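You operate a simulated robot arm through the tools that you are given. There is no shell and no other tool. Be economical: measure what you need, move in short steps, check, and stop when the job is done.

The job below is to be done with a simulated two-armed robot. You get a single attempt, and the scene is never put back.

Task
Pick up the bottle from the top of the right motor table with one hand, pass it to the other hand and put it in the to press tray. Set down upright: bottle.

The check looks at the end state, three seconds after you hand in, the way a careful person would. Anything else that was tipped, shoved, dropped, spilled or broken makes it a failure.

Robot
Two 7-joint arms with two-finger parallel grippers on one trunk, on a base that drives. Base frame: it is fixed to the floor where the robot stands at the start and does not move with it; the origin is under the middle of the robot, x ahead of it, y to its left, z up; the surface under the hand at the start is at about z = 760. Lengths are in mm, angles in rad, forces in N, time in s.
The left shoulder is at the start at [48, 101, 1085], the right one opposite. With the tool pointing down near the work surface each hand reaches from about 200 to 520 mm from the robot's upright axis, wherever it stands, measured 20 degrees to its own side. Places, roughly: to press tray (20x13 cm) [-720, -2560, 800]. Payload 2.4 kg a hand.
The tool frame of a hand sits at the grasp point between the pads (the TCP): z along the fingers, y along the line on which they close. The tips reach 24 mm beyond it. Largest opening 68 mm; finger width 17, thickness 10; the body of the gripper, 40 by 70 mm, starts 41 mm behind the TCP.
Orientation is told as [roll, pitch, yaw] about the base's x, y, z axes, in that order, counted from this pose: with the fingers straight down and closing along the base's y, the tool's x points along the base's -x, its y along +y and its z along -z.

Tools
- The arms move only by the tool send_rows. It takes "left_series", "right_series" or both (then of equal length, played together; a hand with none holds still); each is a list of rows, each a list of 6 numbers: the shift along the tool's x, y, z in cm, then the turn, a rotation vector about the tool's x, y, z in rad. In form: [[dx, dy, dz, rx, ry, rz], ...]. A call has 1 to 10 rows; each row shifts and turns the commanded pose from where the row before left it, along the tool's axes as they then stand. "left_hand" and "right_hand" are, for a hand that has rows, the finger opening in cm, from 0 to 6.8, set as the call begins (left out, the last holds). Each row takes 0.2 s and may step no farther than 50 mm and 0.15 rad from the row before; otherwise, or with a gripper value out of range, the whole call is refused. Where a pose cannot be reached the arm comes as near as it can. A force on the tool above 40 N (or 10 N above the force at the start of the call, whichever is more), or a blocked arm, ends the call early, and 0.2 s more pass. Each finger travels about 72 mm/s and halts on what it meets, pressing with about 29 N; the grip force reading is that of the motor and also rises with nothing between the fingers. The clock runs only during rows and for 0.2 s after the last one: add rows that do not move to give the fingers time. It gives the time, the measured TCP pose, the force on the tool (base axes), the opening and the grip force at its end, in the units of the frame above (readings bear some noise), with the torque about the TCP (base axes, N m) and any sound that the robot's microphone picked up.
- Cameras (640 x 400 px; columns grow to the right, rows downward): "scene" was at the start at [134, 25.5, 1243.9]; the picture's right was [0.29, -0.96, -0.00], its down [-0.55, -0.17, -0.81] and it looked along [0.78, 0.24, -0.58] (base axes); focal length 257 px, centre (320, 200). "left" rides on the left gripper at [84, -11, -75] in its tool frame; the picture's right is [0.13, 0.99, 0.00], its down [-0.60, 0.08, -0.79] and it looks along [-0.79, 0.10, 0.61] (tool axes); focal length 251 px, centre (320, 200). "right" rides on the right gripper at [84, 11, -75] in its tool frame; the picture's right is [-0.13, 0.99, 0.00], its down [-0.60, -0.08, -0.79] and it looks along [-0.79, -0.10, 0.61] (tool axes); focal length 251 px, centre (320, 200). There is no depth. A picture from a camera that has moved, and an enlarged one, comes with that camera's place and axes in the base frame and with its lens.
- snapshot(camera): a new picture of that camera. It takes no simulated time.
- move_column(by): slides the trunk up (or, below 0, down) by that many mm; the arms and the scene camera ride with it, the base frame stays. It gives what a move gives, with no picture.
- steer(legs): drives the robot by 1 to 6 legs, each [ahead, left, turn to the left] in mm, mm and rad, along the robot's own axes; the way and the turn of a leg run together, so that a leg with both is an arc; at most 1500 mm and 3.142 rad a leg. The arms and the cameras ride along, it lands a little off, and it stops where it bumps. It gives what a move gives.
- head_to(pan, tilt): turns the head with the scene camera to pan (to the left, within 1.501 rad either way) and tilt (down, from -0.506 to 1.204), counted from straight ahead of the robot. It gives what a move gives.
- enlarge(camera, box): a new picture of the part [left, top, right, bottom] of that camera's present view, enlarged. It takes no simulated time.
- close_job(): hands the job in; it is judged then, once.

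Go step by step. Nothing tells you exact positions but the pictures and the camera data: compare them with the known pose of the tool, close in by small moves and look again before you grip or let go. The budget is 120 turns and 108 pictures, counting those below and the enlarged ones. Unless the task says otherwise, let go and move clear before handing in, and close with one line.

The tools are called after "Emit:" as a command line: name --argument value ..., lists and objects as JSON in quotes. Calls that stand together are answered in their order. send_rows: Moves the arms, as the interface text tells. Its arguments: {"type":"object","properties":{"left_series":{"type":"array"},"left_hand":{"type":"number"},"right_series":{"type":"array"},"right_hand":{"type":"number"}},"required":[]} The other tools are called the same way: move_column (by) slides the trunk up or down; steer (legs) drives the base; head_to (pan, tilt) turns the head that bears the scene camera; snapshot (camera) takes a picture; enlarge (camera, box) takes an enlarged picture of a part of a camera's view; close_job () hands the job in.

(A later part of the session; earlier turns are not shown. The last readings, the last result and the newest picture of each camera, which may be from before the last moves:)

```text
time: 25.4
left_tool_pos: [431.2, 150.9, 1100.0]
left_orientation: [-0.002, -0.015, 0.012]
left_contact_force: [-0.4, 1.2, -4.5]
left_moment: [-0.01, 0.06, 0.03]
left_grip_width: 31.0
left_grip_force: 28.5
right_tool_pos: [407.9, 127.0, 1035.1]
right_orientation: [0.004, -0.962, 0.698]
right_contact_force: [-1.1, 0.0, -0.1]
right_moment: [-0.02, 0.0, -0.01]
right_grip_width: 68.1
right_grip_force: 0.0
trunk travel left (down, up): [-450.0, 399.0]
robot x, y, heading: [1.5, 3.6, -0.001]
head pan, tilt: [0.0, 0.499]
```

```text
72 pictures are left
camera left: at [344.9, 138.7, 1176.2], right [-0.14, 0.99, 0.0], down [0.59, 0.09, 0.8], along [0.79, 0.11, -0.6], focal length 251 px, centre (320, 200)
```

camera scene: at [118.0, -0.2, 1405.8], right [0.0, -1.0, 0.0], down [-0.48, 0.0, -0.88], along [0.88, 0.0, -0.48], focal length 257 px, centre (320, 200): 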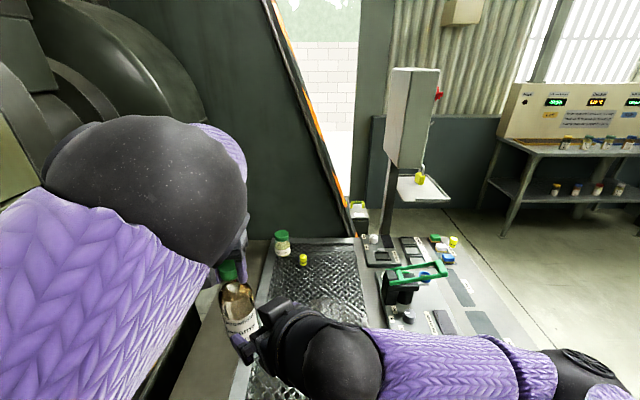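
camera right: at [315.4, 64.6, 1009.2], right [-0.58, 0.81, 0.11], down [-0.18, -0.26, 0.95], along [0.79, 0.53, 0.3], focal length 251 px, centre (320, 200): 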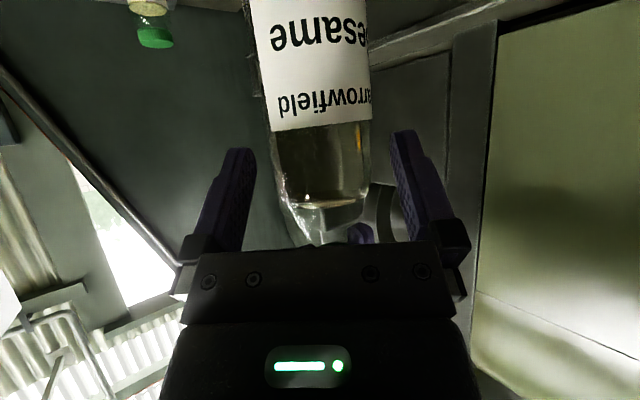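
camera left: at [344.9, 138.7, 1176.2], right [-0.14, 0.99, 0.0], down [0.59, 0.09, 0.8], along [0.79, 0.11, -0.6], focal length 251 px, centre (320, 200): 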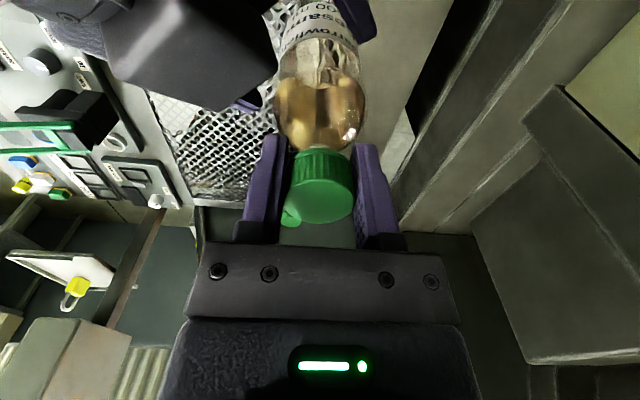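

Centred now. I'll advance the last 28 mm carefully.

Emit:
send_rows --right_series '[[0, 0, 1.0, 0, 0, 0], [0, 0, 1.0, 0, 0, 0], [0, 0, 0.8, 0, 0, 0], [0, 0, 0, 0, 0, 0]]'

Emit:
snapshot --camera "right"

Emit:
snapshot --camera "left"

Emit:
enlarge --camera "scene" --box '[180, 230, 340, 390]'

```text
time: 26.4
left_tool_pos: [431.0, 149.7, 1101.2]
left_orientation: [0.0, -0.017, 0.01]
left_contact_force: [0.2, 0.9, -4.5]
left_moment: [0.0, 0.03, 0.0]
left_grip_width: 30.9
left_grip_force: 28.7
right_tool_pos: [424.5, 142.1, 1018.8]
right_orientation: [0.001, -0.962, 0.699]
right_contact_force: [0.2, -0.2, -0.3]
right_moment: [0.05, 0.0, 0.04]
right_grip_width: 68.1
right_grip_force: 0.1
trunk travel left (down, up): [-450.0, 399.0]
robot x, y, heading: [-6.8, -0.3, 0.007]
head pan, tilt: [0.0, 0.499]
```

```text
71 pictures are left
camera right: at [333.0, 79.4, 993.1], right [-0.58, 0.81, 0.11], down [-0.18, -0.26, 0.95], along [0.79, 0.53, 0.3], focal length 251 px, centre (320, 200)
```

right: 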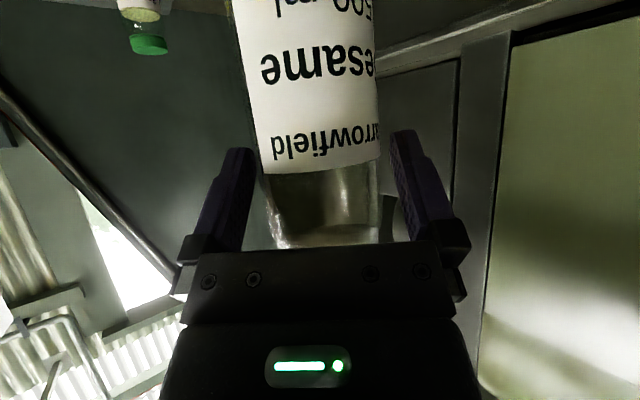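

```text
70 pictures are left
camera left: at [344.9, 138.7, 1176.2], right [-0.14, 0.99, 0.0], down [0.59, 0.09, 0.8], along [0.79, 0.11, -0.6], focal length 251 px, centre (320, 200)
```

left: 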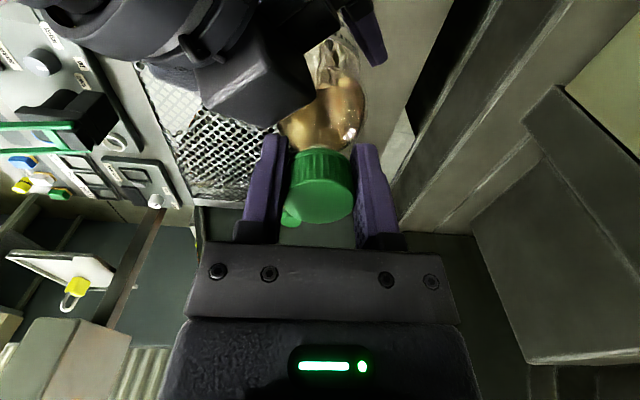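

```text
2.50 times, centred on (260, 310) of scene
camera zoom: at [118.0, 0.0, 1405.8], right [0.0, -1.0, 0.0], down [-0.48, 0.0, -0.88], along [0.88, 0.0, -0.48], focal length 643 px, centre (470, -75)
```

zoom: 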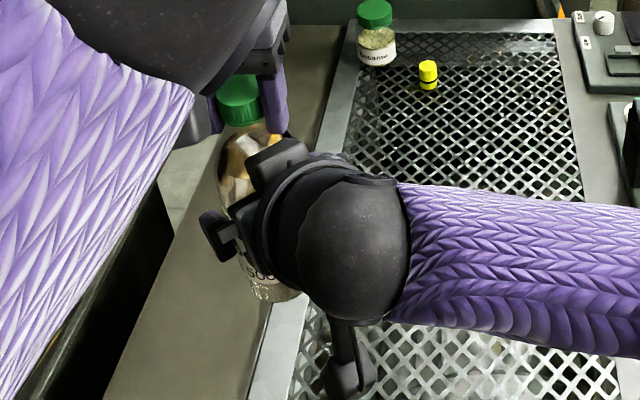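

The bottle is centred between the right fingers with no contact. I'll close the right hand on the body while the left still holds.

Emit:
send_rows --right_series '[[0, 0, 0, 0, 0, 0], [0, 0, 0, 0, 0, 0], [0, 0, 0, 0, 0, 0]]' --right_hand 4.5

Emit:
snapshot --camera "right"

```text
time: 27.2
left_tool_pos: [430.5, 150.2, 1101.2]
left_orientation: [-0.001, -0.014, 0.012]
left_contact_force: [-8.8, 3.9, -1.3]
left_moment: [0.38, 0.84, 0.06]
left_grip_width: 31.1
left_grip_force: 28.8
right_tool_pos: [425.7, 141.7, 1017.9]
right_orientation: [0.001, -0.962, 0.696]
right_contact_force: [9.1, -4.3, 0.4]
right_moment: [-0.06, -0.04, -0.12]
right_grip_width: 58.8
right_grip_force: 28.9
trunk travel left (down, up): [-450.0, 399.0]
robot x, y, heading: [0.4, -3.1, 0.006]
head pan, tilt: [0.0, 0.499]
```

```text
68 pictures are left
camera right: at [333.4, 78.8, 993.0], right [-0.58, 0.81, 0.11], down [-0.18, -0.26, 0.95], along [0.79, 0.53, 0.3], focal length 251 px, centre (320, 200)
```

right: 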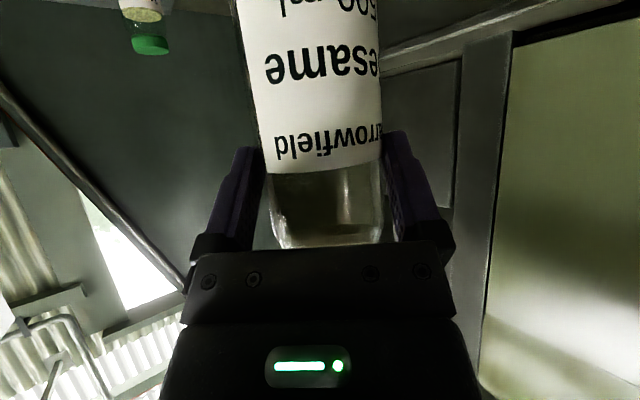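

The grip is firm at 58.8 mm, with a slight side load. I'll relieve it by 1 mm.

Emit:
send_rows --right_series '[[0, -0.12, 0, 0, 0, 0], [0, 0, 0, 0, 0, 0]]' --right_hand 4.0

```text
time: 27.8
left_tool_pos: [431.4, 149.0, 1100.8]
left_orientation: [-0.001, -0.016, 0.009]
left_contact_force: [-7.0, -1.2, 1.9]
left_moment: [0.37, 0.86, 0.24]
left_grip_width: 31.3
left_grip_force: 28.9
right_tool_pos: [425.9, 139.3, 1019.0]
right_orientation: [0.001, -0.961, 0.7]
right_contact_force: [7.0, 0.9, -1.7]
right_moment: [-0.5, -0.12, -0.29]
right_grip_width: 58.8
right_grip_force: 29.3
trunk travel left (down, up): [-450.0, 399.0]
robot x, y, heading: [-0.3, 1.3, 0.003]
head pan, tilt: [0.0, 0.499]
```

Load is small. I'll open the left hand partly, to 5 cm, and see whether the right holds.

Emit:
send_rows --left_series '[[0, 0, 0, 0, 0, 0], [0, 0, 0, 0, 0, 0], [0, 0, 0, 0, 0, 0]]' --left_hand 5.0

Emit:
snapshot --camera "left"

```text
time: 28.6
left_tool_pos: [432.9, 150.0, 1101.9]
left_orientation: [-0.002, -0.017, 0.009]
left_contact_force: [10.6, 0.4, 4.5]
left_moment: [-0.11, -0.23, 0.31]
left_grip_width: 49.5
left_grip_force: 0.1
right_tool_pos: [426.4, 140.4, 1017.2]
right_orientation: [0.003, -0.961, 0.697]
right_contact_force: [-9.7, -0.9, -4.8]
right_moment: [0.11, -0.51, -0.17]
right_grip_width: 58.8
right_grip_force: 29.5
trunk travel left (down, up): [-450.0, 399.0]
robot x, y, heading: [-2.3, -2.6, -0.004]
head pan, tilt: [0.0, 0.499]
```

```text
67 pictures are left
camera left: at [345.2, 138.7, 1176.5], right [-0.14, 0.99, 0.0], down [0.59, 0.09, 0.8], along [0.8, 0.11, -0.6], focal length 251 px, centre (320, 200)
```

left: 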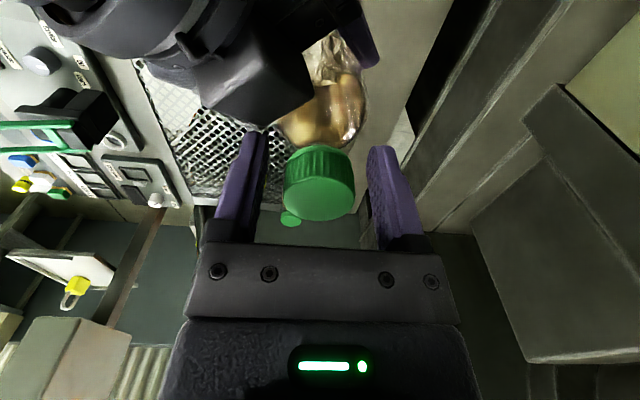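

The right hand holds the bottle. The left finger touches the right gripper lightly, so I'll ease the left forward a little and raise it.

Emit:
send_rows --left_series '[[-0.3, 0.2, -0.5, 0, 0, 0], [-0.2, 0, -1.5, 0, 0, 0], [0, 0, -2, 0, 0, 0], [0, 0, -2, 0, 0, 0], [0, 0, 0, 0, 0, 0]]' --left_hand 4.6

Emit:
snapshot --camera "left"

Emit:
snapshot --camera "right"

Emit:
snapshot --camera "scene"

```text
time: 29.8
left_tool_pos: [433.7, 152.7, 1159.8]
left_orientation: [-0.003, -0.015, 0.009]
left_contact_force: [-0.1, 1.6, 0.0]
left_moment: [0.01, -0.02, 0.02]
left_grip_width: 45.7
left_grip_force: 0.0
right_tool_pos: [425.2, 139.8, 1018.3]
right_orientation: [0.003, -0.963, 0.698]
right_contact_force: [-0.2, 0.5, -0.5]
right_moment: [-0.09, 0.06, 0.0]
right_grip_width: 58.8
right_grip_force: 28.5
trunk travel left (down, up): [-450.0, 399.0]
robot x, y, heading: [-3.8, -2.0, 0.0]
head pan, tilt: [0.0, 0.499]
```

```text
66 pictures are left
camera left: at [348.9, 140.7, 1235.7], right [-0.14, 0.99, 0.0], down [0.59, 0.09, 0.8], along [0.79, 0.11, -0.6], focal length 251 px, centre (320, 200)
```

left: 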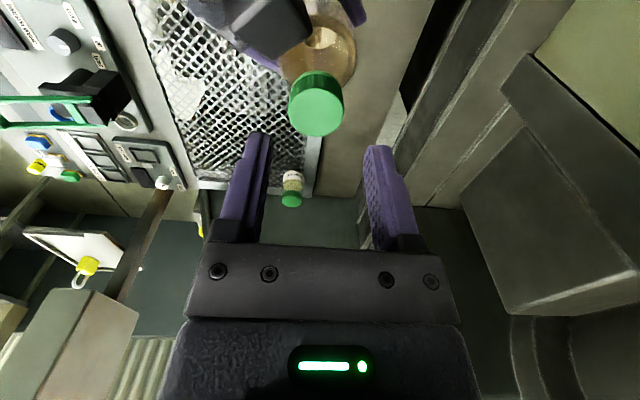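

```text
65 pictures are left
camera right: at [333.8, 78.3, 993.2], right [-0.58, 0.81, 0.11], down [-0.18, -0.26, 0.95], along [0.79, 0.53, 0.3], focal length 251 px, centre (320, 200)
```

right: 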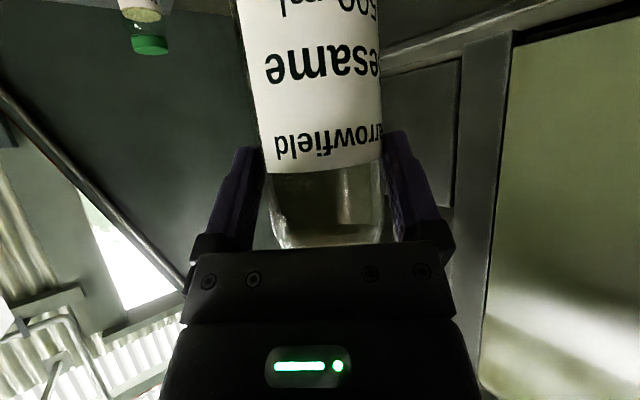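

```text
64 pictures are left
camera scene: at [118.1, 0.0, 1405.8], right [0.0, -1.0, 0.0], down [-0.48, 0.0, -0.88], along [0.88, 0.0, -0.48], focal length 257 px, centre (320, 200)
```

scene: 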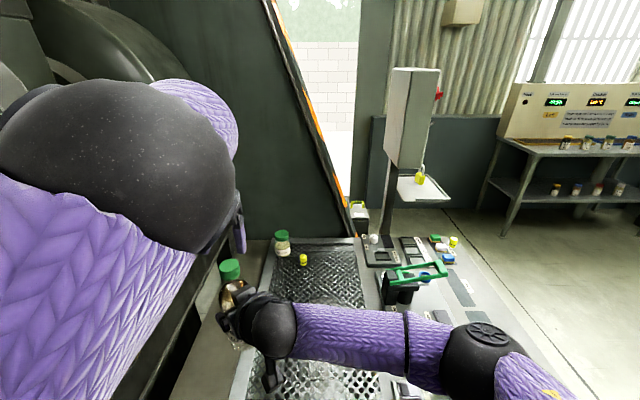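

The right hand now holds the bottle alone. I'll move the left hand away to the left, then bring the right hand back to the middle.

Emit:
send_rows --left_series '[[0.5, 3.5, -1, 0, 0, 0], [2, 3.5, 0, 0, 0, 0], [2, 3.5, 0, 0, 0, 0], [0, 0, 0, 0, 0, 0]]'

Emit:
send_rows --right_series '[[-2.5, 0, 0, 0, 0, 0], [-1, -2.5, -2.5, 0, 0, 0], [0.8, -2.5, -3, 0, 0, 0], [0.8, -2.5, -3, 0, 0, 0], [0.8, -2.5, -3, 0, 0, 0], [0, 0, 0, 0, 0, 0]]' --right_hand 3.0

Emit:
snapshot --camera "scene"

```text
time: 30.8
left_tool_pos: [388.5, 257.2, 1168.8]
left_orientation: [-0.001, -0.015, 0.012]
left_contact_force: [0.2, -0.2, 0.2]
left_moment: [0.01, 0.01, 0.01]
left_grip_width: 46.0
left_grip_force: 0.0
right_tool_pos: [424.9, 140.0, 1018.2]
right_orientation: [0.002, -0.963, 0.698]
right_contact_force: [1.2, -0.8, -0.4]
right_moment: [-0.04, 0.03, -0.04]
right_grip_width: 58.7
right_grip_force: 29.5
trunk travel left (down, up): [-450.0, 399.0]
robot x, y, heading: [-0.8, 0.9, 0.004]
head pan, tilt: [0.0, 0.499]
```

```text
time: 32.2
left_tool_pos: [389.2, 257.5, 1169.7]
left_orientation: [-0.002, -0.017, 0.009]
left_contact_force: [1.8, 0.3, -0.6]
left_moment: [0.0, 0.02, -0.03]
left_grip_width: 46.2
left_grip_force: 0.2
right_tool_pos: [422.5, 6.5, 1093.9]
right_orientation: [0.001, -0.962, 0.699]
right_contact_force: [0.2, 0.5, -5.0]
right_moment: [-0.07, 0.11, 0.01]
right_grip_width: 58.9
right_grip_force: 28.9
trunk travel left (down, up): [-450.0, 399.0]
robot x, y, heading: [1.3, 1.5, 0.003]
head pan, tilt: [0.0, 0.499]
```

```text
63 pictures are left
camera scene: at [118.1, 0.1, 1405.8], right [0.0, -1.0, 0.0], down [-0.48, 0.0, -0.88], along [0.88, 0.0, -0.48], focal length 257 px, centre (320, 200)
```

scene: 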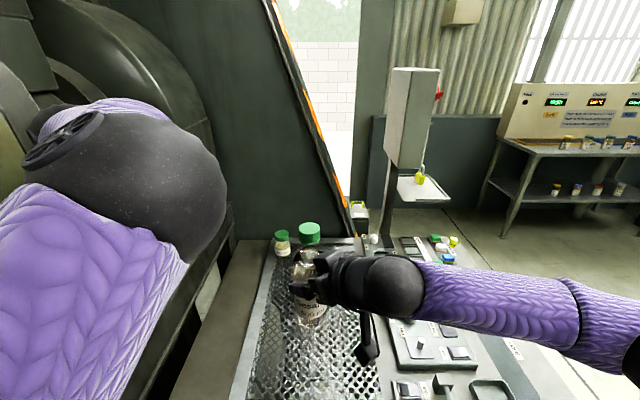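

The bottle hangs firmly (about 5 N) and upright. I'll pull it in close and look to both sides for driving room.

Emit:
send_rows --right_series '[[1.2, 0.9, -2.97, 0, 0, 0], [1.2, 0.9, -2.97, 0, 0, 0], [1.2, 0.9, -2.97, 0, 0, 0], [0, 0, 0, 0, 0, 0]]'

Emit:
head_to --pan -1.5 --tilt 0.5

Emit:
snapshot --camera "scene"

Emit:
head_to --pan 1.5 --tilt 0.5

Emit:
snapshot --camera "scene"

```text
time: 33.2
left_tool_pos: [388.5, 256.9, 1169.0]
left_orientation: [0.0, -0.017, 0.009]
left_contact_force: [-1.2, -0.8, -0.4]
left_moment: [0.03, 0.01, 0.0]
left_grip_width: 45.8
left_grip_force: 0.1
right_tool_pos: [334.5, -33.6, 1114.5]
right_orientation: [0.002, -0.962, 0.697]
right_contact_force: [0.3, -0.1, -5.0]
right_moment: [-0.03, 0.03, -0.02]
right_grip_width: 58.8
right_grip_force: 28.6
trunk travel left (down, up): [-450.0, 399.0]
robot x, y, heading: [-1.1, 0.1, 0.001]
head pan, tilt: [0.0, 0.499]
```

```text
time: 34.8
left_tool_pos: [388.3, 257.6, 1168.6]
left_orientation: [-0.002, -0.016, 0.009]
left_contact_force: [0.0, 0.4, 0.1]
left_moment: [0.0, 0.0, 0.02]
left_grip_width: 46.0
left_grip_force: 0.1
right_tool_pos: [334.6, -32.9, 1115.4]
right_orientation: [0.002, -0.962, 0.699]
right_contact_force: [-0.4, -0.7, -4.7]
right_moment: [-0.01, 0.08, 0.01]
right_grip_width: 58.9
right_grip_force: 29.0
trunk travel left (down, up): [-450.0, 399.0]
robot x, y, heading: [1.6, -1.9, 0.003]
head pan, tilt: [-1.499, 0.499]
```

```text
62 pictures are left
camera scene: at [33.5, -91.0, 1405.8], right [-1.0, -0.07, 0.0], down [-0.04, 0.48, -0.88], along [0.06, -0.88, -0.48], focal length 257 px, centre (320, 200)
```

scene: 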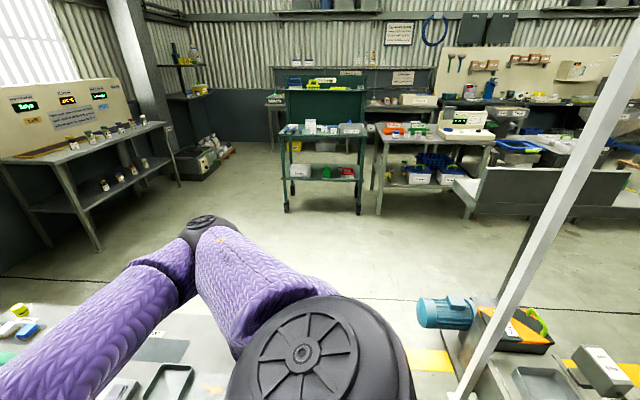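

```text
time: 37.4
left_tool_pos: [388.8, 256.7, 1169.9]
left_orientation: [-0.002, -0.018, 0.011]
left_contact_force: [0.6, 0.1, 0.0]
left_moment: [0.02, -0.01, 0.0]
left_grip_width: 45.7
left_grip_force: 0.1
right_tool_pos: [334.1, -33.3, 1116.2]
right_orientation: [0.002, -0.962, 0.698]
right_contact_force: [0.1, 0.0, -4.1]
right_moment: [-0.05, 0.03, 0.0]
right_grip_width: 58.6
right_grip_force: 28.6
trunk travel left (down, up): [-450.0, 399.0]
robot x, y, heading: [0.3, 1.4, -0.002]
head pan, tilt: [1.499, 0.499]
```

```text
61 pictures are left
camera scene: at [33.4, 90.5, 1405.8], right [1.0, -0.07, 0.0], down [-0.03, -0.48, -0.88], along [0.06, 0.88, -0.48], focal length 257 px, centre (320, 200)
```

scene: 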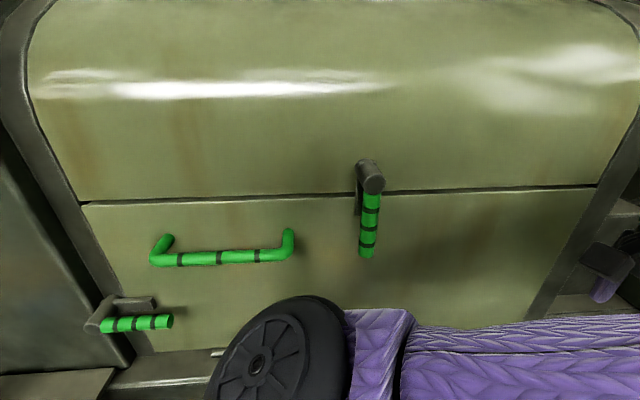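

To my right the lane along −y is clear. A post and a motor stand on the floor at about [-620, -770] and [-640, -1150], and the tray table is beyond them. I'll strafe right along the lane, then turn right.

Emit:
steer --legs '[[0, -700, 0], [0, -700, 0]]'

Emit:
head_to --pan -1.4 --tilt 0.5

Emit:
snapshot --camera "scene"

```text
time: 44.7
left_tool_pos: [385.4, -1147.3, 1169.8]
left_orientation: [0.0, -0.017, 0.008]
left_contact_force: [-0.1, -0.6, 0.5]
left_moment: [-0.01, -0.01, 0.02]
left_grip_width: 45.9
left_grip_force: 0.1
right_tool_pos: [329.5, -1438.5, 1116.3]
right_orientation: [0.003, -0.961, 0.694]
right_contact_force: [-0.4, -0.3, -4.4]
right_moment: [-0.07, 0.07, -0.01]
right_grip_width: 58.8
right_grip_force: 29.2
trunk travel left (down, up): [-450.0, 399.0]
robot x, y, heading: [-2.6, -1404.0, -0.001]
head pan, tilt: [1.499, 0.499]
```

```text
time: 47.2
left_tool_pos: [386.8, -1147.1, 1169.5]
left_orientation: [-0.003, -0.015, 0.007]
left_contact_force: [0.1, -0.8, -0.2]
left_moment: [0.02, 0.02, 0.01]
left_grip_width: 45.8
left_grip_force: 0.1
right_tool_pos: [329.1, -1436.8, 1116.6]
right_orientation: [0.003, -0.963, 0.695]
right_contact_force: [0.0, 0.7, -4.6]
right_moment: [-0.04, 0.08, 0.01]
right_grip_width: 58.5
right_grip_force: 28.9
trunk travel left (down, up): [-450.0, 399.0]
robot x, y, heading: [-3.0, -1402.9, -0.002]
head pan, tilt: [-1.4, 0.499]
```

```text
60 pictures are left
camera scene: at [38.7, -1493.2, 1405.8], right [-0.99, -0.17, 0.0], down [-0.08, 0.47, -0.88], along [0.15, -0.87, -0.48], focal length 257 px, centre (320, 200)
```

scene: 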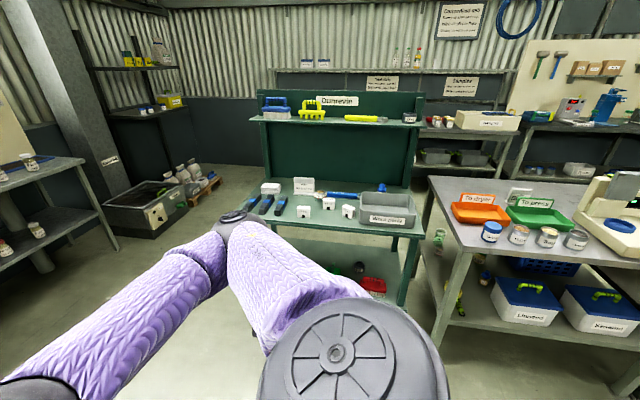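

The green "To press" tray is right of an orange one, with small jars in front of both. I'll turn right toward it and look closer before deciding the approach direction.

Emit:
steer --legs '[[0, 0, -1.3]]'

Emit:
head_to --pan -0.7 --tilt 0.45

Emit:
snapshot --camera "scene"

```text
time: 50.9
left_tool_pos: [347.7, -1710.1, 1168.5]
left_orientation: [-0.001, -0.016, -1.293]
left_contact_force: [0.0, -0.4, 0.9]
left_moment: [-0.01, -0.01, 0.02]
left_grip_width: 46.2
left_grip_force: 0.1
right_tool_pos: [53.8, -1733.7, 1116.5]
right_orientation: [0.004, -0.962, -0.604]
right_contact_force: [-0.8, -0.3, -5.5]
right_moment: [0.04, 0.06, -0.02]
right_grip_width: 59.0
right_grip_force: 29.0
trunk travel left (down, up): [-450.0, 399.0]
robot x, y, heading: [-3.0, -1406.0, -1.305]
head pan, tilt: [-1.4, 0.499]
```

```text
time: 51.9
left_tool_pos: [346.3, -1710.2, 1169.7]
left_orientation: [-0.001, -0.017, -1.295]
left_contact_force: [-0.1, -0.5, -0.3]
left_moment: [0.02, -0.04, -0.05]
left_grip_width: 46.0
left_grip_force: 0.0
right_tool_pos: [53.9, -1734.1, 1115.1]
right_orientation: [0.004, -0.963, -0.607]
right_contact_force: [-0.3, 0.1, -3.9]
right_moment: [0.02, 0.08, -0.01]
right_grip_width: 58.5
right_grip_force: 28.7
trunk travel left (down, up): [-450.0, 399.0]
robot x, y, heading: [-5.3, -1404.3, -1.303]
head pan, tilt: [-0.7, 0.45]
```

```text
59 pictures are left
camera scene: at [-34.1, -1511.5, 1410.3], right [-0.91, 0.42, 0.0], down [0.18, 0.4, -0.9], along [-0.38, -0.82, -0.44], focal length 257 px, centre (320, 200)
```

scene: 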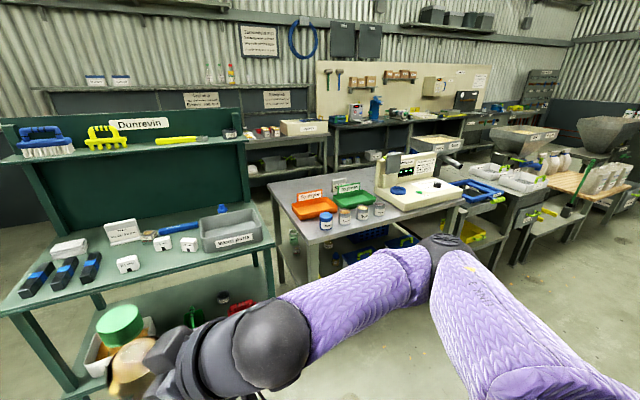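

I'll enlarge the tray table.

Emit:
enlarge --camera "scene" --box '[260, 130, 480, 270]'

```text
2.86 times, centred on (370, 200) of scene
camera zoom: at [-34.1, -1511.5, 1410.3], right [-0.91, 0.42, 0.0], down [0.18, 0.4, -0.9], along [-0.38, -0.82, -0.44], focal length 734 px, centre (177, 200)
```

zoom: 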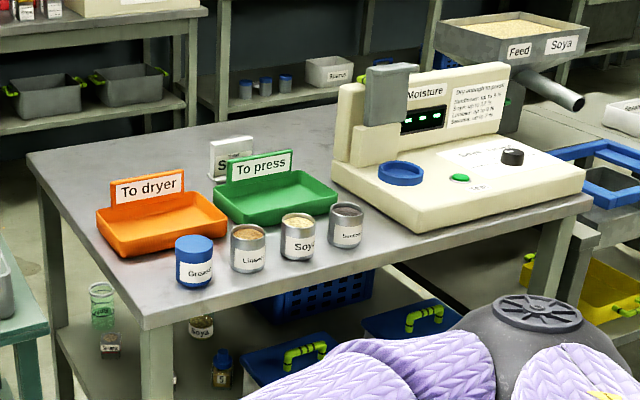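

Jars (60 mm tall) stand about 85 mm in front of the tray, and the scale is to its right. The wrist camera under my right gripper must clear them, so I'll inspect its real shape.

Emit:
head_to --pan -0.1 --tilt 0.9

Emit:
snapshot --camera "scene"

Emit:
snapshot --camera "left"

```text
time: 52.9
left_tool_pos: [347.2, -1709.3, 1168.6]
left_orientation: [-0.002, -0.017, -1.294]
left_contact_force: [0.3, -0.1, -0.3]
left_moment: [-0.05, -0.01, 0.02]
left_grip_width: 45.8
left_grip_force: 0.0
right_tool_pos: [53.6, -1733.4, 1115.6]
right_orientation: [0.004, -0.962, -0.606]
right_contact_force: [-0.8, -0.3, -4.9]
right_moment: [0.06, 0.08, 0.01]
right_grip_width: 58.4
right_grip_force: 29.1
trunk travel left (down, up): [-450.0, 399.0]
robot x, y, heading: [-3.6, -1403.2, -1.303]
head pan, tilt: [-0.099, 0.901]
```

```text
57 pictures are left
camera scene: at [17.0, -1502.6, 1372.0], right [-0.99, -0.17, 0.0], down [-0.13, 0.77, -0.62], along [0.1, -0.61, -0.78], focal length 257 px, centre (320, 200)
```

scene: 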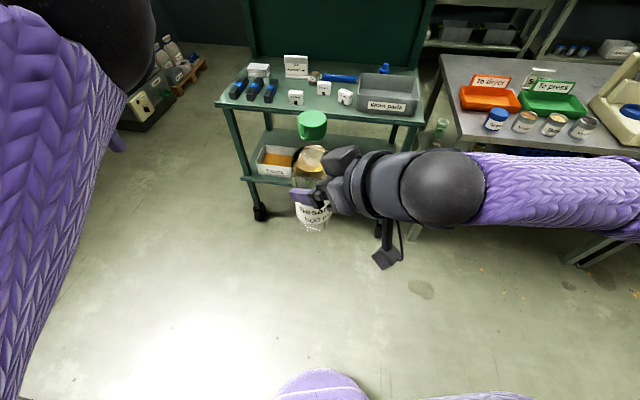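

```text
56 pictures are left
camera left: at [312.0, -1630.6, 1244.3], right [0.92, 0.4, 0.0], down [0.24, -0.55, 0.8], along [0.32, -0.74, -0.6], focal length 251 px, centre (320, 200)
```

left: 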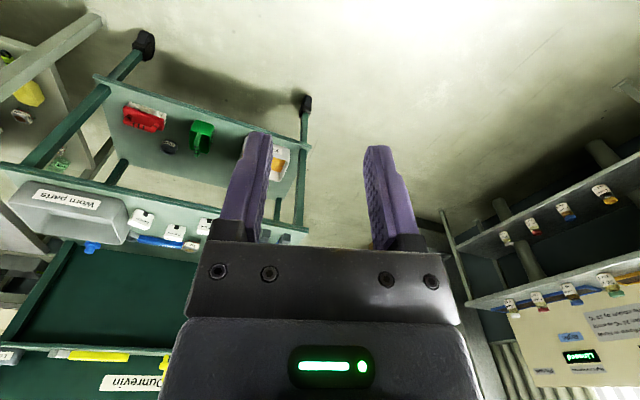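

Emit:
enlarge --camera "scene" --box '[270, 100, 450, 280]'

```text
2.22 times, centred on (360, 190) of scene
camera zoom: at [17.0, -1502.6, 1372.0], right [-0.99, -0.17, 0.0], down [-0.13, 0.77, -0.62], along [0.1, -0.61, -0.78], focal length 571 px, centre (231, 222)
```

zoom: 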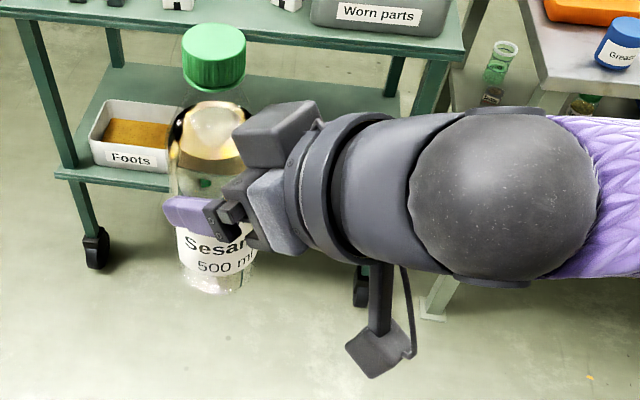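

The camera box sits about 45 mm above the bottle's base plane, while the tray rim is about 30 mm. Coming in diagonally at 45° clears the rim, jars and scale. I'll drive to face the tray: turn, go forward, strafe right.

Emit:
steer --legs '[[0, 0, -0.18], [350, 0, 0], [0, -815, 0]]'

Emit:
head_to --pan 0.0 --tilt 0.6

Emit:
snapshot --camera "scene"

```text
time: 59.9
left_tool_pos: [-495.5, -2189.7, 1168.9]
left_orientation: [-0.002, -0.016, -1.475]
left_contact_force: [0.5, 0.6, 1.0]
left_moment: [0.04, -0.02, 0.0]
left_grip_width: 45.8
left_grip_force: 0.0
right_tool_pos: [-790.5, -2159.8, 1116.3]
right_orientation: [0.003, -0.962, -0.786]
right_contact_force: [0.5, 0.5, -3.4]
right_moment: [0.04, 0.04, -0.04]
right_grip_width: 58.6
right_grip_force: 29.5
trunk travel left (down, up): [-450.0, 399.0]
robot x, y, heading: [-784.7, -1826.3, -1.486]
head pan, tilt: [-0.099, 0.901]
```

```text
time: 60.7
left_tool_pos: [-495.1, -2191.6, 1170.7]
left_orientation: [-0.003, -0.016, -1.476]
left_contact_force: [0.3, 0.0, -0.1]
left_moment: [0.02, 0.02, -0.04]
left_grip_width: 45.9
left_grip_force: 0.0
right_tool_pos: [-788.9, -2160.7, 1114.6]
right_orientation: [0.004, -0.962, -0.787]
right_contact_force: [0.1, -1.2, -5.1]
right_moment: [0.03, 0.04, 0.03]
right_grip_width: 58.8
right_grip_force: 28.8
trunk travel left (down, up): [-450.0, 399.0]
robot x, y, heading: [-786.4, -1825.0, -1.489]
head pan, tilt: [0.0, 0.6]
```

```text
54 pictures are left
camera scene: at [-774.5, -1938.6, 1396.6], right [-1.0, -0.09, 0.0], down [-0.05, 0.56, -0.82], along [0.07, -0.82, -0.57], focal length 257 px, centre (320, 200)
```

scene: 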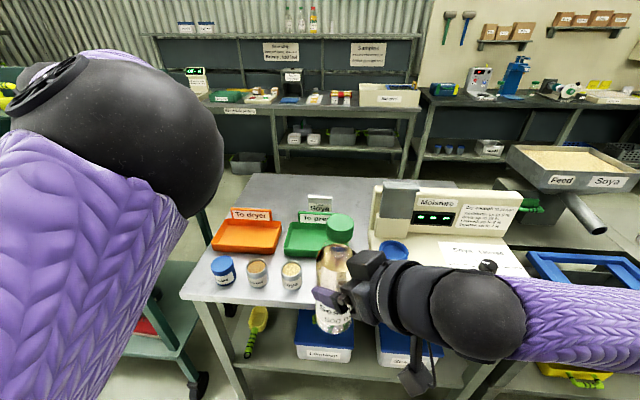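

The tray, jars and scale match my estimates. I'll drive the last 240 mm ahead with the hands high.

Emit:
steer --legs '[[235, 0, 0]]'

Emit:
snapshot --camera "scene"

Emit:
snapshot --camera "left"

```text
time: 62.4
left_tool_pos: [-475.7, -2423.0, 1169.2]
left_orientation: [-0.001, -0.016, -1.475]
left_contact_force: [0.5, -0.7, -0.3]
left_moment: [-0.01, -0.04, -0.02]
left_grip_width: 45.9
left_grip_force: 0.1
right_tool_pos: [-767.9, -2393.2, 1115.8]
right_orientation: [0.003, -0.961, -0.789]
right_contact_force: [-1.4, -0.5, -5.2]
right_moment: [0.08, 0.02, -0.02]
right_grip_width: 58.7
right_grip_force: 28.8
trunk travel left (down, up): [-450.0, 399.0]
robot x, y, heading: [-765.8, -2055.5, -1.488]
head pan, tilt: [0.0, 0.6]
```

```text
53 pictures are left
camera scene: at [-754.6, -2172.1, 1396.6], right [-1.0, -0.08, 0.0], down [-0.05, 0.56, -0.82], along [0.07, -0.82, -0.57], focal length 257 px, centre (320, 200)
```

scene: 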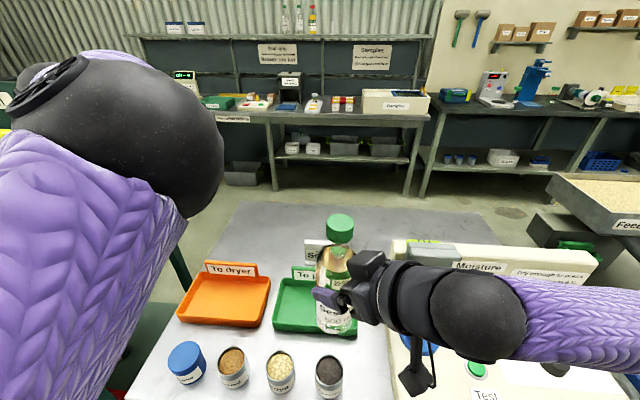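

```text
52 pictures are left
camera left: at [-496.6, -2339.4, 1244.1], right [0.97, 0.22, 0.0], down [0.14, -0.58, 0.8], along [0.18, -0.78, -0.6], focal length 251 px, centre (320, 200)
```

left: 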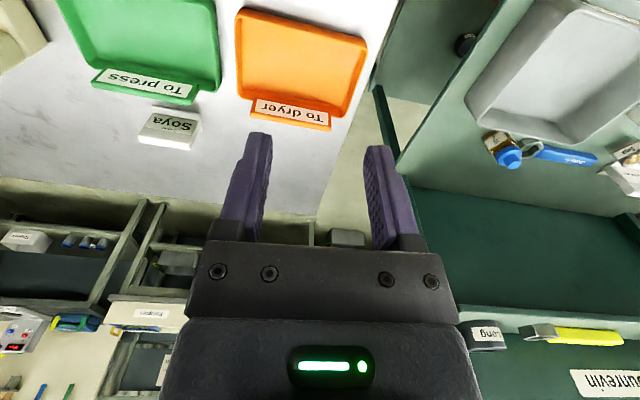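

The left camera confirms the tray spans x −820…−618 and y about −2495…−2620. I'll move the bottle at this height to above the tray, with its axis aimed at [-700, -2556].

Emit:
send_rows --right_series '[[-2.19, -1.67, 3.13, 0, 0, 0], [-2.19, -1.67, 3.13, 0, 0, 0], [-2.19, -1.67, 3.13, 0, 0, 0], [-2.19, -1.67, 3.13, 0, 0, 0], [0, 0, 0, 0, 0, 0]]'

Emit:
snapshot --camera "scene"

Emit:
snapshot --camera "left"

Emit:
snapshot --camera "right"

```text
time: 63.6
left_tool_pos: [-475.6, -2423.2, 1170.7]
left_orientation: [-0.001, -0.015, -1.477]
left_contact_force: [-0.3, 0.1, 0.4]
left_moment: [0.01, -0.02, 0.03]
left_grip_width: 46.0
left_grip_force: 0.0
right_tool_pos: [-708.4, -2548.6, 1116.2]
right_orientation: [0.0, -0.961, -0.789]
right_contact_force: [0.9, 0.1, -4.4]
right_moment: [0.01, 0.05, 0.02]
right_grip_width: 58.6
right_grip_force: 28.7
trunk travel left (down, up): [-450.0, 399.0]
robot x, y, heading: [-763.6, -2058.9, -1.485]
head pan, tilt: [0.0, 0.6]
```

```text
51 pictures are left
camera scene: at [-754.7, -2171.3, 1396.7], right [-1.0, -0.08, 0.0], down [-0.05, 0.56, -0.82], along [0.07, -0.82, -0.57], focal length 257 px, centre (320, 200)
```

scene: 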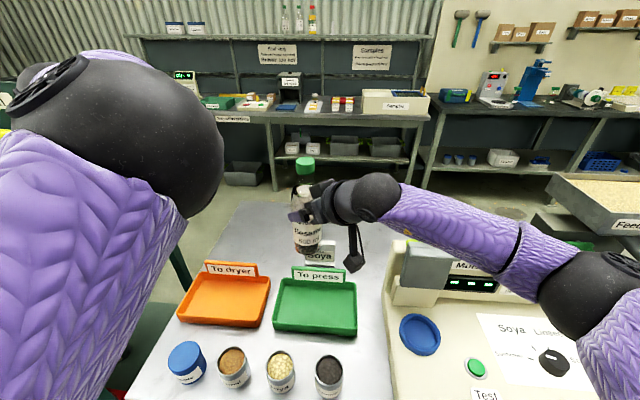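

```text
50 pictures are left
camera left: at [-496.8, -2338.8, 1244.3], right [0.97, 0.22, 0.0], down [0.14, -0.58, 0.8], along [0.18, -0.78, -0.6], focal length 251 px, centre (320, 200)
```

left: 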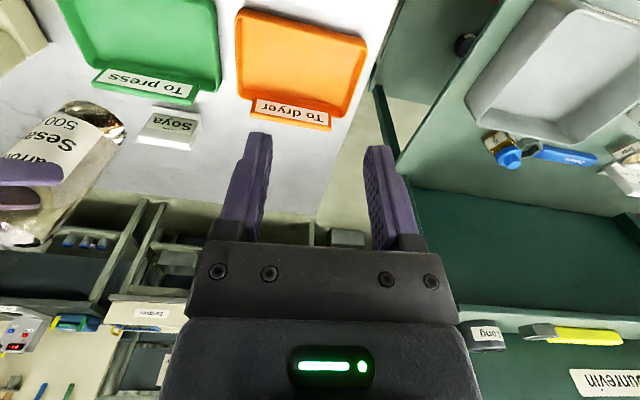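

```text
49 pictures are left
camera right: at [-778.7, -2462.7, 1091.1], right [0.75, 0.65, 0.11], down [-0.27, 0.16, 0.95], along [0.6, -0.74, 0.3], focal length 251 px, centre (320, 200)
```

right: 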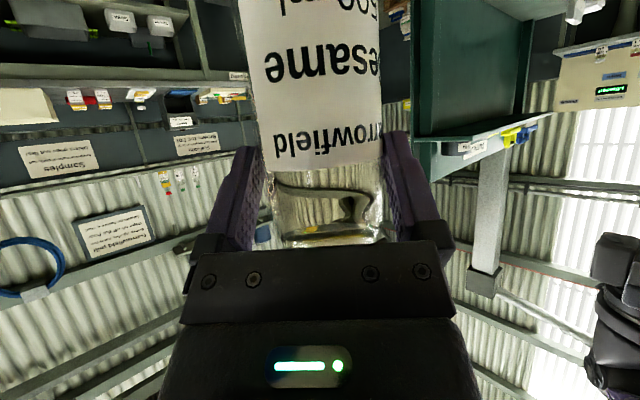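

The bottle is over the tray. I'll descend straight down 150 mm and check.

Emit:
send_rows --right_series '[[2.46, 0, 1.72, 0, 0, 0], [2.46, 0, 1.72, 0, 0, 0], [2.46, 0, 1.72, 0, 0, 0], [2.46, 0, 1.72, 0, 0, 0], [2.46, 0, 1.72, 0, 0, 0], [0, 0, 0, 0, 0, 0]]'

Emit:
snapshot --camera "scene"

Emit:
snapshot --camera "left"

Emit:
snapshot --camera "right"

```text
time: 65.0
left_tool_pos: [-476.9, -2424.3, 1169.1]
left_orientation: [-0.002, -0.015, -1.475]
left_contact_force: [0.8, 0.2, -0.1]
left_moment: [-0.04, 0.02, 0.01]
left_grip_width: 46.0
left_grip_force: 0.0
right_tool_pos: [-709.2, -2549.9, 964.9]
right_orientation: [0.001, -0.961, -0.79]
right_contact_force: [0.2, 0.4, -4.6]
right_moment: [0.08, 0.05, -0.05]
right_grip_width: 58.5
right_grip_force: 28.9
trunk travel left (down, up): [-450.0, 399.0]
robot x, y, heading: [-765.3, -2056.7, -1.483]
head pan, tilt: [0.0, 0.6]
```

```text
48 pictures are left
camera scene: at [-754.5, -2171.4, 1396.7], right [-1.0, -0.08, 0.0], down [-0.05, 0.56, -0.82], along [0.07, -0.82, -0.57], focal length 257 px, centre (320, 200)
```

scene: 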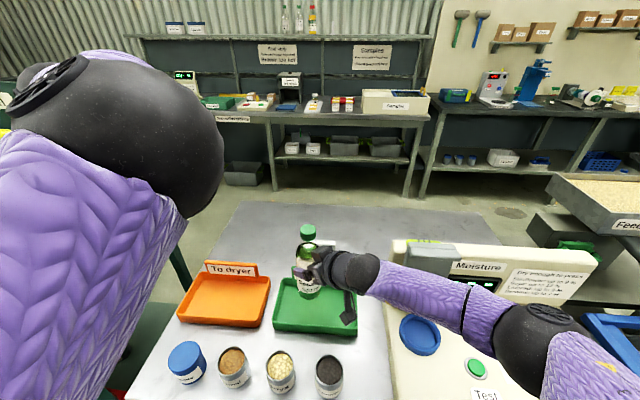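

```text
47 pictures are left
camera left: at [-496.6, -2338.8, 1244.3], right [0.97, 0.22, 0.0], down [0.14, -0.58, 0.8], along [0.18, -0.78, -0.6], focal length 251 px, centre (320, 200)
```

left: 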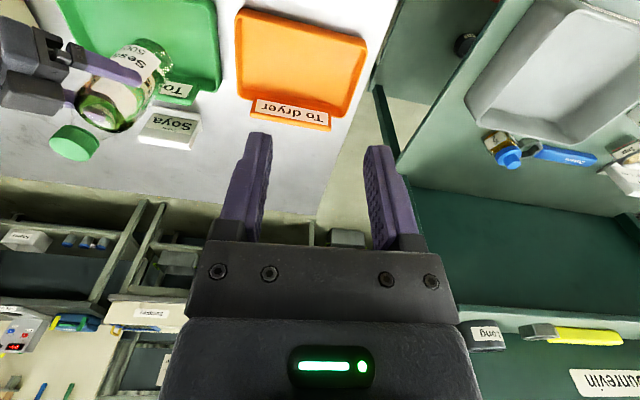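

```text
46 pictures are left
camera right: at [-778.9, -2463.6, 940.1], right [0.75, 0.65, 0.11], down [-0.27, 0.16, 0.95], along [0.6, -0.74, 0.3], focal length 251 px, centre (320, 200)
```

right: 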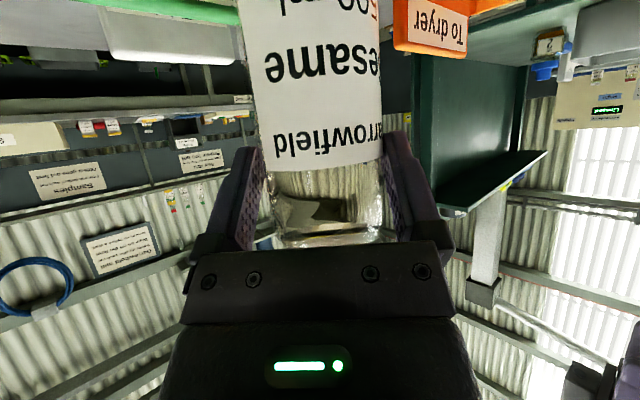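

It's well inside the tray outline. I'll descend 45 mm more and look.

Emit:
send_rows --right_series '[[1.23, 0, 0.86, 0, 0, 0], [1.23, 0, 0.86, 0, 0, 0], [1.23, 0, 0.86, 0, 0, 0], [0, 0, 0, 0, 0, 0]]'

Emit:
enlarge --camera "scene" --box '[240, 210, 420, 390]'

Emit:
enlarge --camera "left" --box '[0, 0, 240, 180]'

```text
time: 66.0
left_tool_pos: [-477.4, -2422.5, 1169.2]
left_orientation: [-0.002, -0.017, -1.475]
left_contact_force: [1.0, 0.7, -0.7]
left_moment: [-0.03, 0.01, 0.03]
left_grip_width: 46.1
left_grip_force: 0.1
right_tool_pos: [-707.0, -2549.5, 919.9]
right_orientation: [0.003, -0.96, -0.789]
right_contact_force: [-1.0, -0.7, -3.6]
right_moment: [0.01, 0.05, -0.02]
right_grip_width: 58.5
right_grip_force: 28.5
trunk travel left (down, up): [-450.0, 399.0]
robot x, y, heading: [-764.9, -2053.8, -1.481]
head pan, tilt: [0.0, 0.6]
```

```text
2.22 times, centred on (330, 300) of scene
camera zoom: at [-754.5, -2171.4, 1396.7], right [-1.0, -0.08, 0.0], down [-0.05, 0.56, -0.82], along [0.07, -0.82, -0.57], focal length 571 px, centre (298, -22)
```

zoom: 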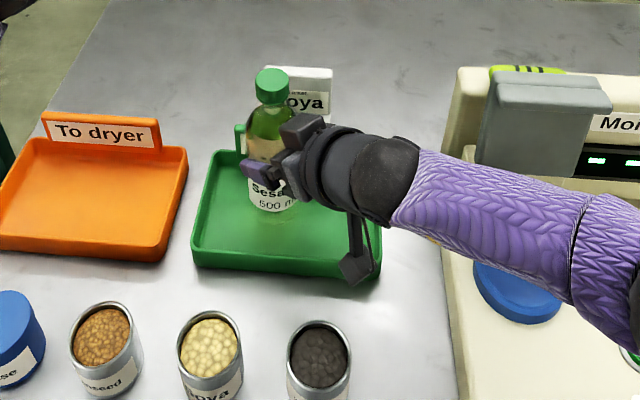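

```text
2.22 times, centred on (120, 90) of left
camera zoom: at [-496.6, -2338.9, 1244.2], right [0.97, 0.22, 0.0], down [0.14, -0.58, 0.8], along [0.18, -0.78, -0.6], focal length 559 px, centre (764, 444)
```

zoom: 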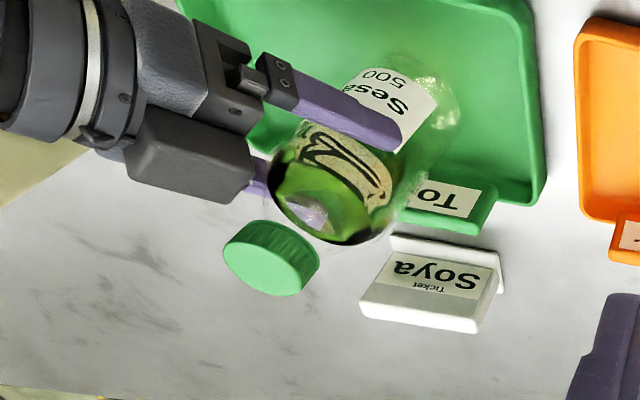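

Good clearance. I'll lower in small steps toward contact.

Emit:
send_rows --right_series '[[0.41, 0, 0.286, 0, 0, 0], [0.41, 0, 0.286, 0, 0, 0], [0.41, 0, 0.286, 0, 0, 0], [0, 0, 0, 0, 0, 0]]'

Emit:
enlarge --camera "scene" --box '[260, 240, 400, 360]'

```text
time: 67.0
left_tool_pos: [-477.7, -2422.2, 1170.5]
left_orientation: [-0.002, -0.018, -1.475]
left_contact_force: [-0.5, 1.0, -0.1]
left_moment: [0.02, 0.02, -0.04]
left_grip_width: 45.9
left_grip_force: 0.1
right_tool_pos: [-708.4, -2549.0, 907.1]
right_orientation: [0.001, -0.968, -0.787]
right_contact_force: [1.3, -9.2, 30.4]
right_moment: [-0.59, -0.4, -0.23]
right_grip_width: 59.1
right_grip_force: 29.2
trunk travel left (down, up): [-450.0, 399.0]
robot x, y, heading: [-764.9, -2056.6, -1.487]
head pan, tilt: [0.0, 0.6]
```

```text
3.33 times, centred on (330, 300) of scene
camera zoom: at [-754.7, -2169.4, 1397.1], right [-1.0, -0.08, 0.0], down [-0.05, 0.56, -0.83], along [0.07, -0.82, -0.56], focal length 857 px, centre (287, -133)
```

zoom: 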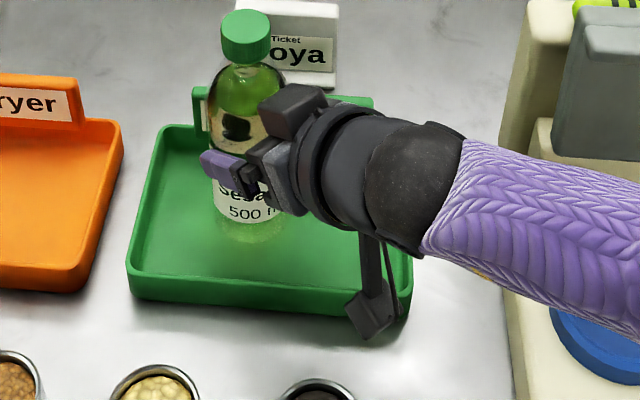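

The moments show the bottle's base, not the camera, is on the tray floor, with about 30 N of press. I'll ease up about 2 mm to relieve it.

Emit:
send_rows --right_series '[[-0.16, 0, -0.115, 0, 0, 0], [0, 0, 0, 0, 0, 0]]'

```text
time: 67.6
left_tool_pos: [-476.9, -2421.7, 1169.4]
left_orientation: [0.0, -0.016, -1.474]
left_contact_force: [0.1, 0.5, -0.2]
left_moment: [0.0, 0.0, 0.02]
left_grip_width: 45.6
left_grip_force: 0.0
right_tool_pos: [-708.5, -2547.3, 906.7]
right_orientation: [0.002, -0.961, -0.789]
right_contact_force: [4.5, -7.1, 18.2]
right_moment: [-0.54, -0.63, -0.05]
right_grip_width: 58.5
right_grip_force: 29.7
trunk travel left (down, up): [-450.0, 399.0]
robot x, y, heading: [-765.2, -2056.5, -1.49]
head pan, tilt: [0.0, 0.6]
```

Emit:
send_rows --right_series '[[-0.2, 0, -0.14, 0, 0, 0], [0, 0, 0, 0, 0, 0]]'

Emit:
enlarge --camera "left" --box '[0, 0, 240, 180]'

Emit:
snapshot --camera "right"

```text
time: 68.2
left_tool_pos: [-477.5, -2423.0, 1168.0]
left_orientation: [-0.002, -0.014, -1.476]
left_contact_force: [-0.5, 0.9, -0.4]
left_moment: [-0.01, -0.05, 0.05]
left_grip_width: 46.2
left_grip_force: 0.0
right_tool_pos: [-709.4, -2547.7, 907.3]
right_orientation: [0.002, -0.956, -0.789]
right_contact_force: [-1.0, 0.4, -4.4]
right_moment: [0.07, 0.12, 0.02]
right_grip_width: 58.5
right_grip_force: 29.2
trunk travel left (down, up): [-450.0, 399.0]
robot x, y, heading: [-765.7, -2057.3, -1.485]
head pan, tilt: [0.0, 0.6]
```

```text
2.22 times, centred on (120, 90) of left
camera zoom: at [-496.8, -2338.9, 1244.0], right [0.97, 0.22, 0.0], down [0.14, -0.58, 0.8], along [0.18, -0.78, -0.6], focal length 559 px, centre (764, 444)
```

zoom: 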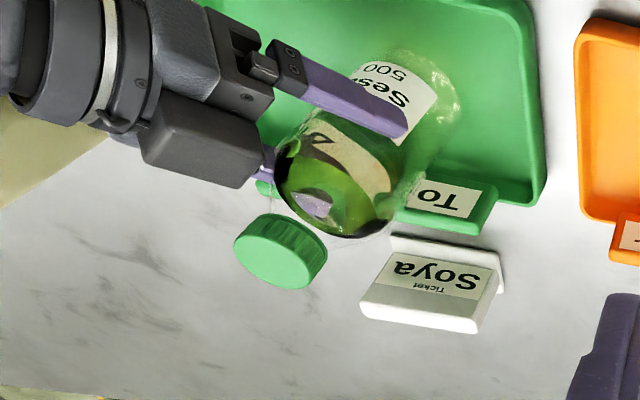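

```text
41 pictures are left
camera right: at [-780.1, -2461.8, 883.1], right [0.76, 0.65, 0.11], down [-0.27, 0.16, 0.95], along [0.6, -0.75, 0.29], focal length 251 px, centre (320, 200)
```

right: 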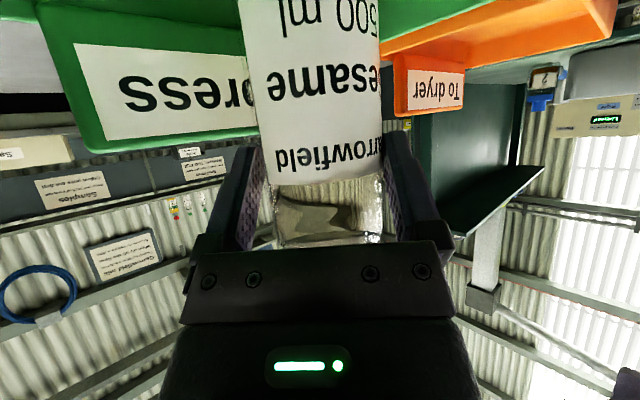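

It's just off the floor again. I'll lower 1 mm, check the contact, then open.

Emit:
send_rows --right_series '[[0.1, 0, 0.07, 0, 0, 0], [0, 0, 0, 0, 0, 0]]'

```text
time: 68.8
left_tool_pos: [-476.6, -2424.2, 1168.4]
left_orientation: [-0.002, -0.016, -1.48]
left_contact_force: [-0.7, 0.6, -0.4]
left_moment: [-0.01, -0.01, -0.01]
left_grip_width: 45.9
left_grip_force: 0.1
right_tool_pos: [-708.5, -2547.1, 906.9]
right_orientation: [0.002, -0.96, -0.788]
right_contact_force: [-0.8, -0.2, -4.6]
right_moment: [0.05, 0.07, 0.01]
right_grip_width: 58.5
right_grip_force: 29.0
trunk travel left (down, up): [-450.0, 399.0]
robot x, y, heading: [-764.0, -2055.8, -1.488]
head pan, tilt: [0.0, 0.6]
```

Emit:
send_rows --right_series '[[0.1, 0, 0.07, 0, 0, 0], [0, 0, 0, 0, 0, 0]]'

```text
time: 69.4
left_tool_pos: [-476.6, -2422.7, 1168.0]
left_orientation: [-0.002, -0.016, -1.475]
left_contact_force: [-0.6, 0.2, -0.1]
left_moment: [0.02, 0.0, 0.01]
left_grip_width: 46.0
left_grip_force: 0.0
right_tool_pos: [-709.0, -2548.1, 906.9]
right_orientation: [0.003, -0.963, -0.788]
right_contact_force: [-0.4, -0.3, -2.7]
right_moment: [0.12, 0.15, -0.02]
right_grip_width: 58.6
right_grip_force: 29.2
trunk travel left (down, up): [-450.0, 399.0]
robot x, y, heading: [-764.5, -2055.9, -1.478]
head pan, tilt: [0.0, 0.6]
```

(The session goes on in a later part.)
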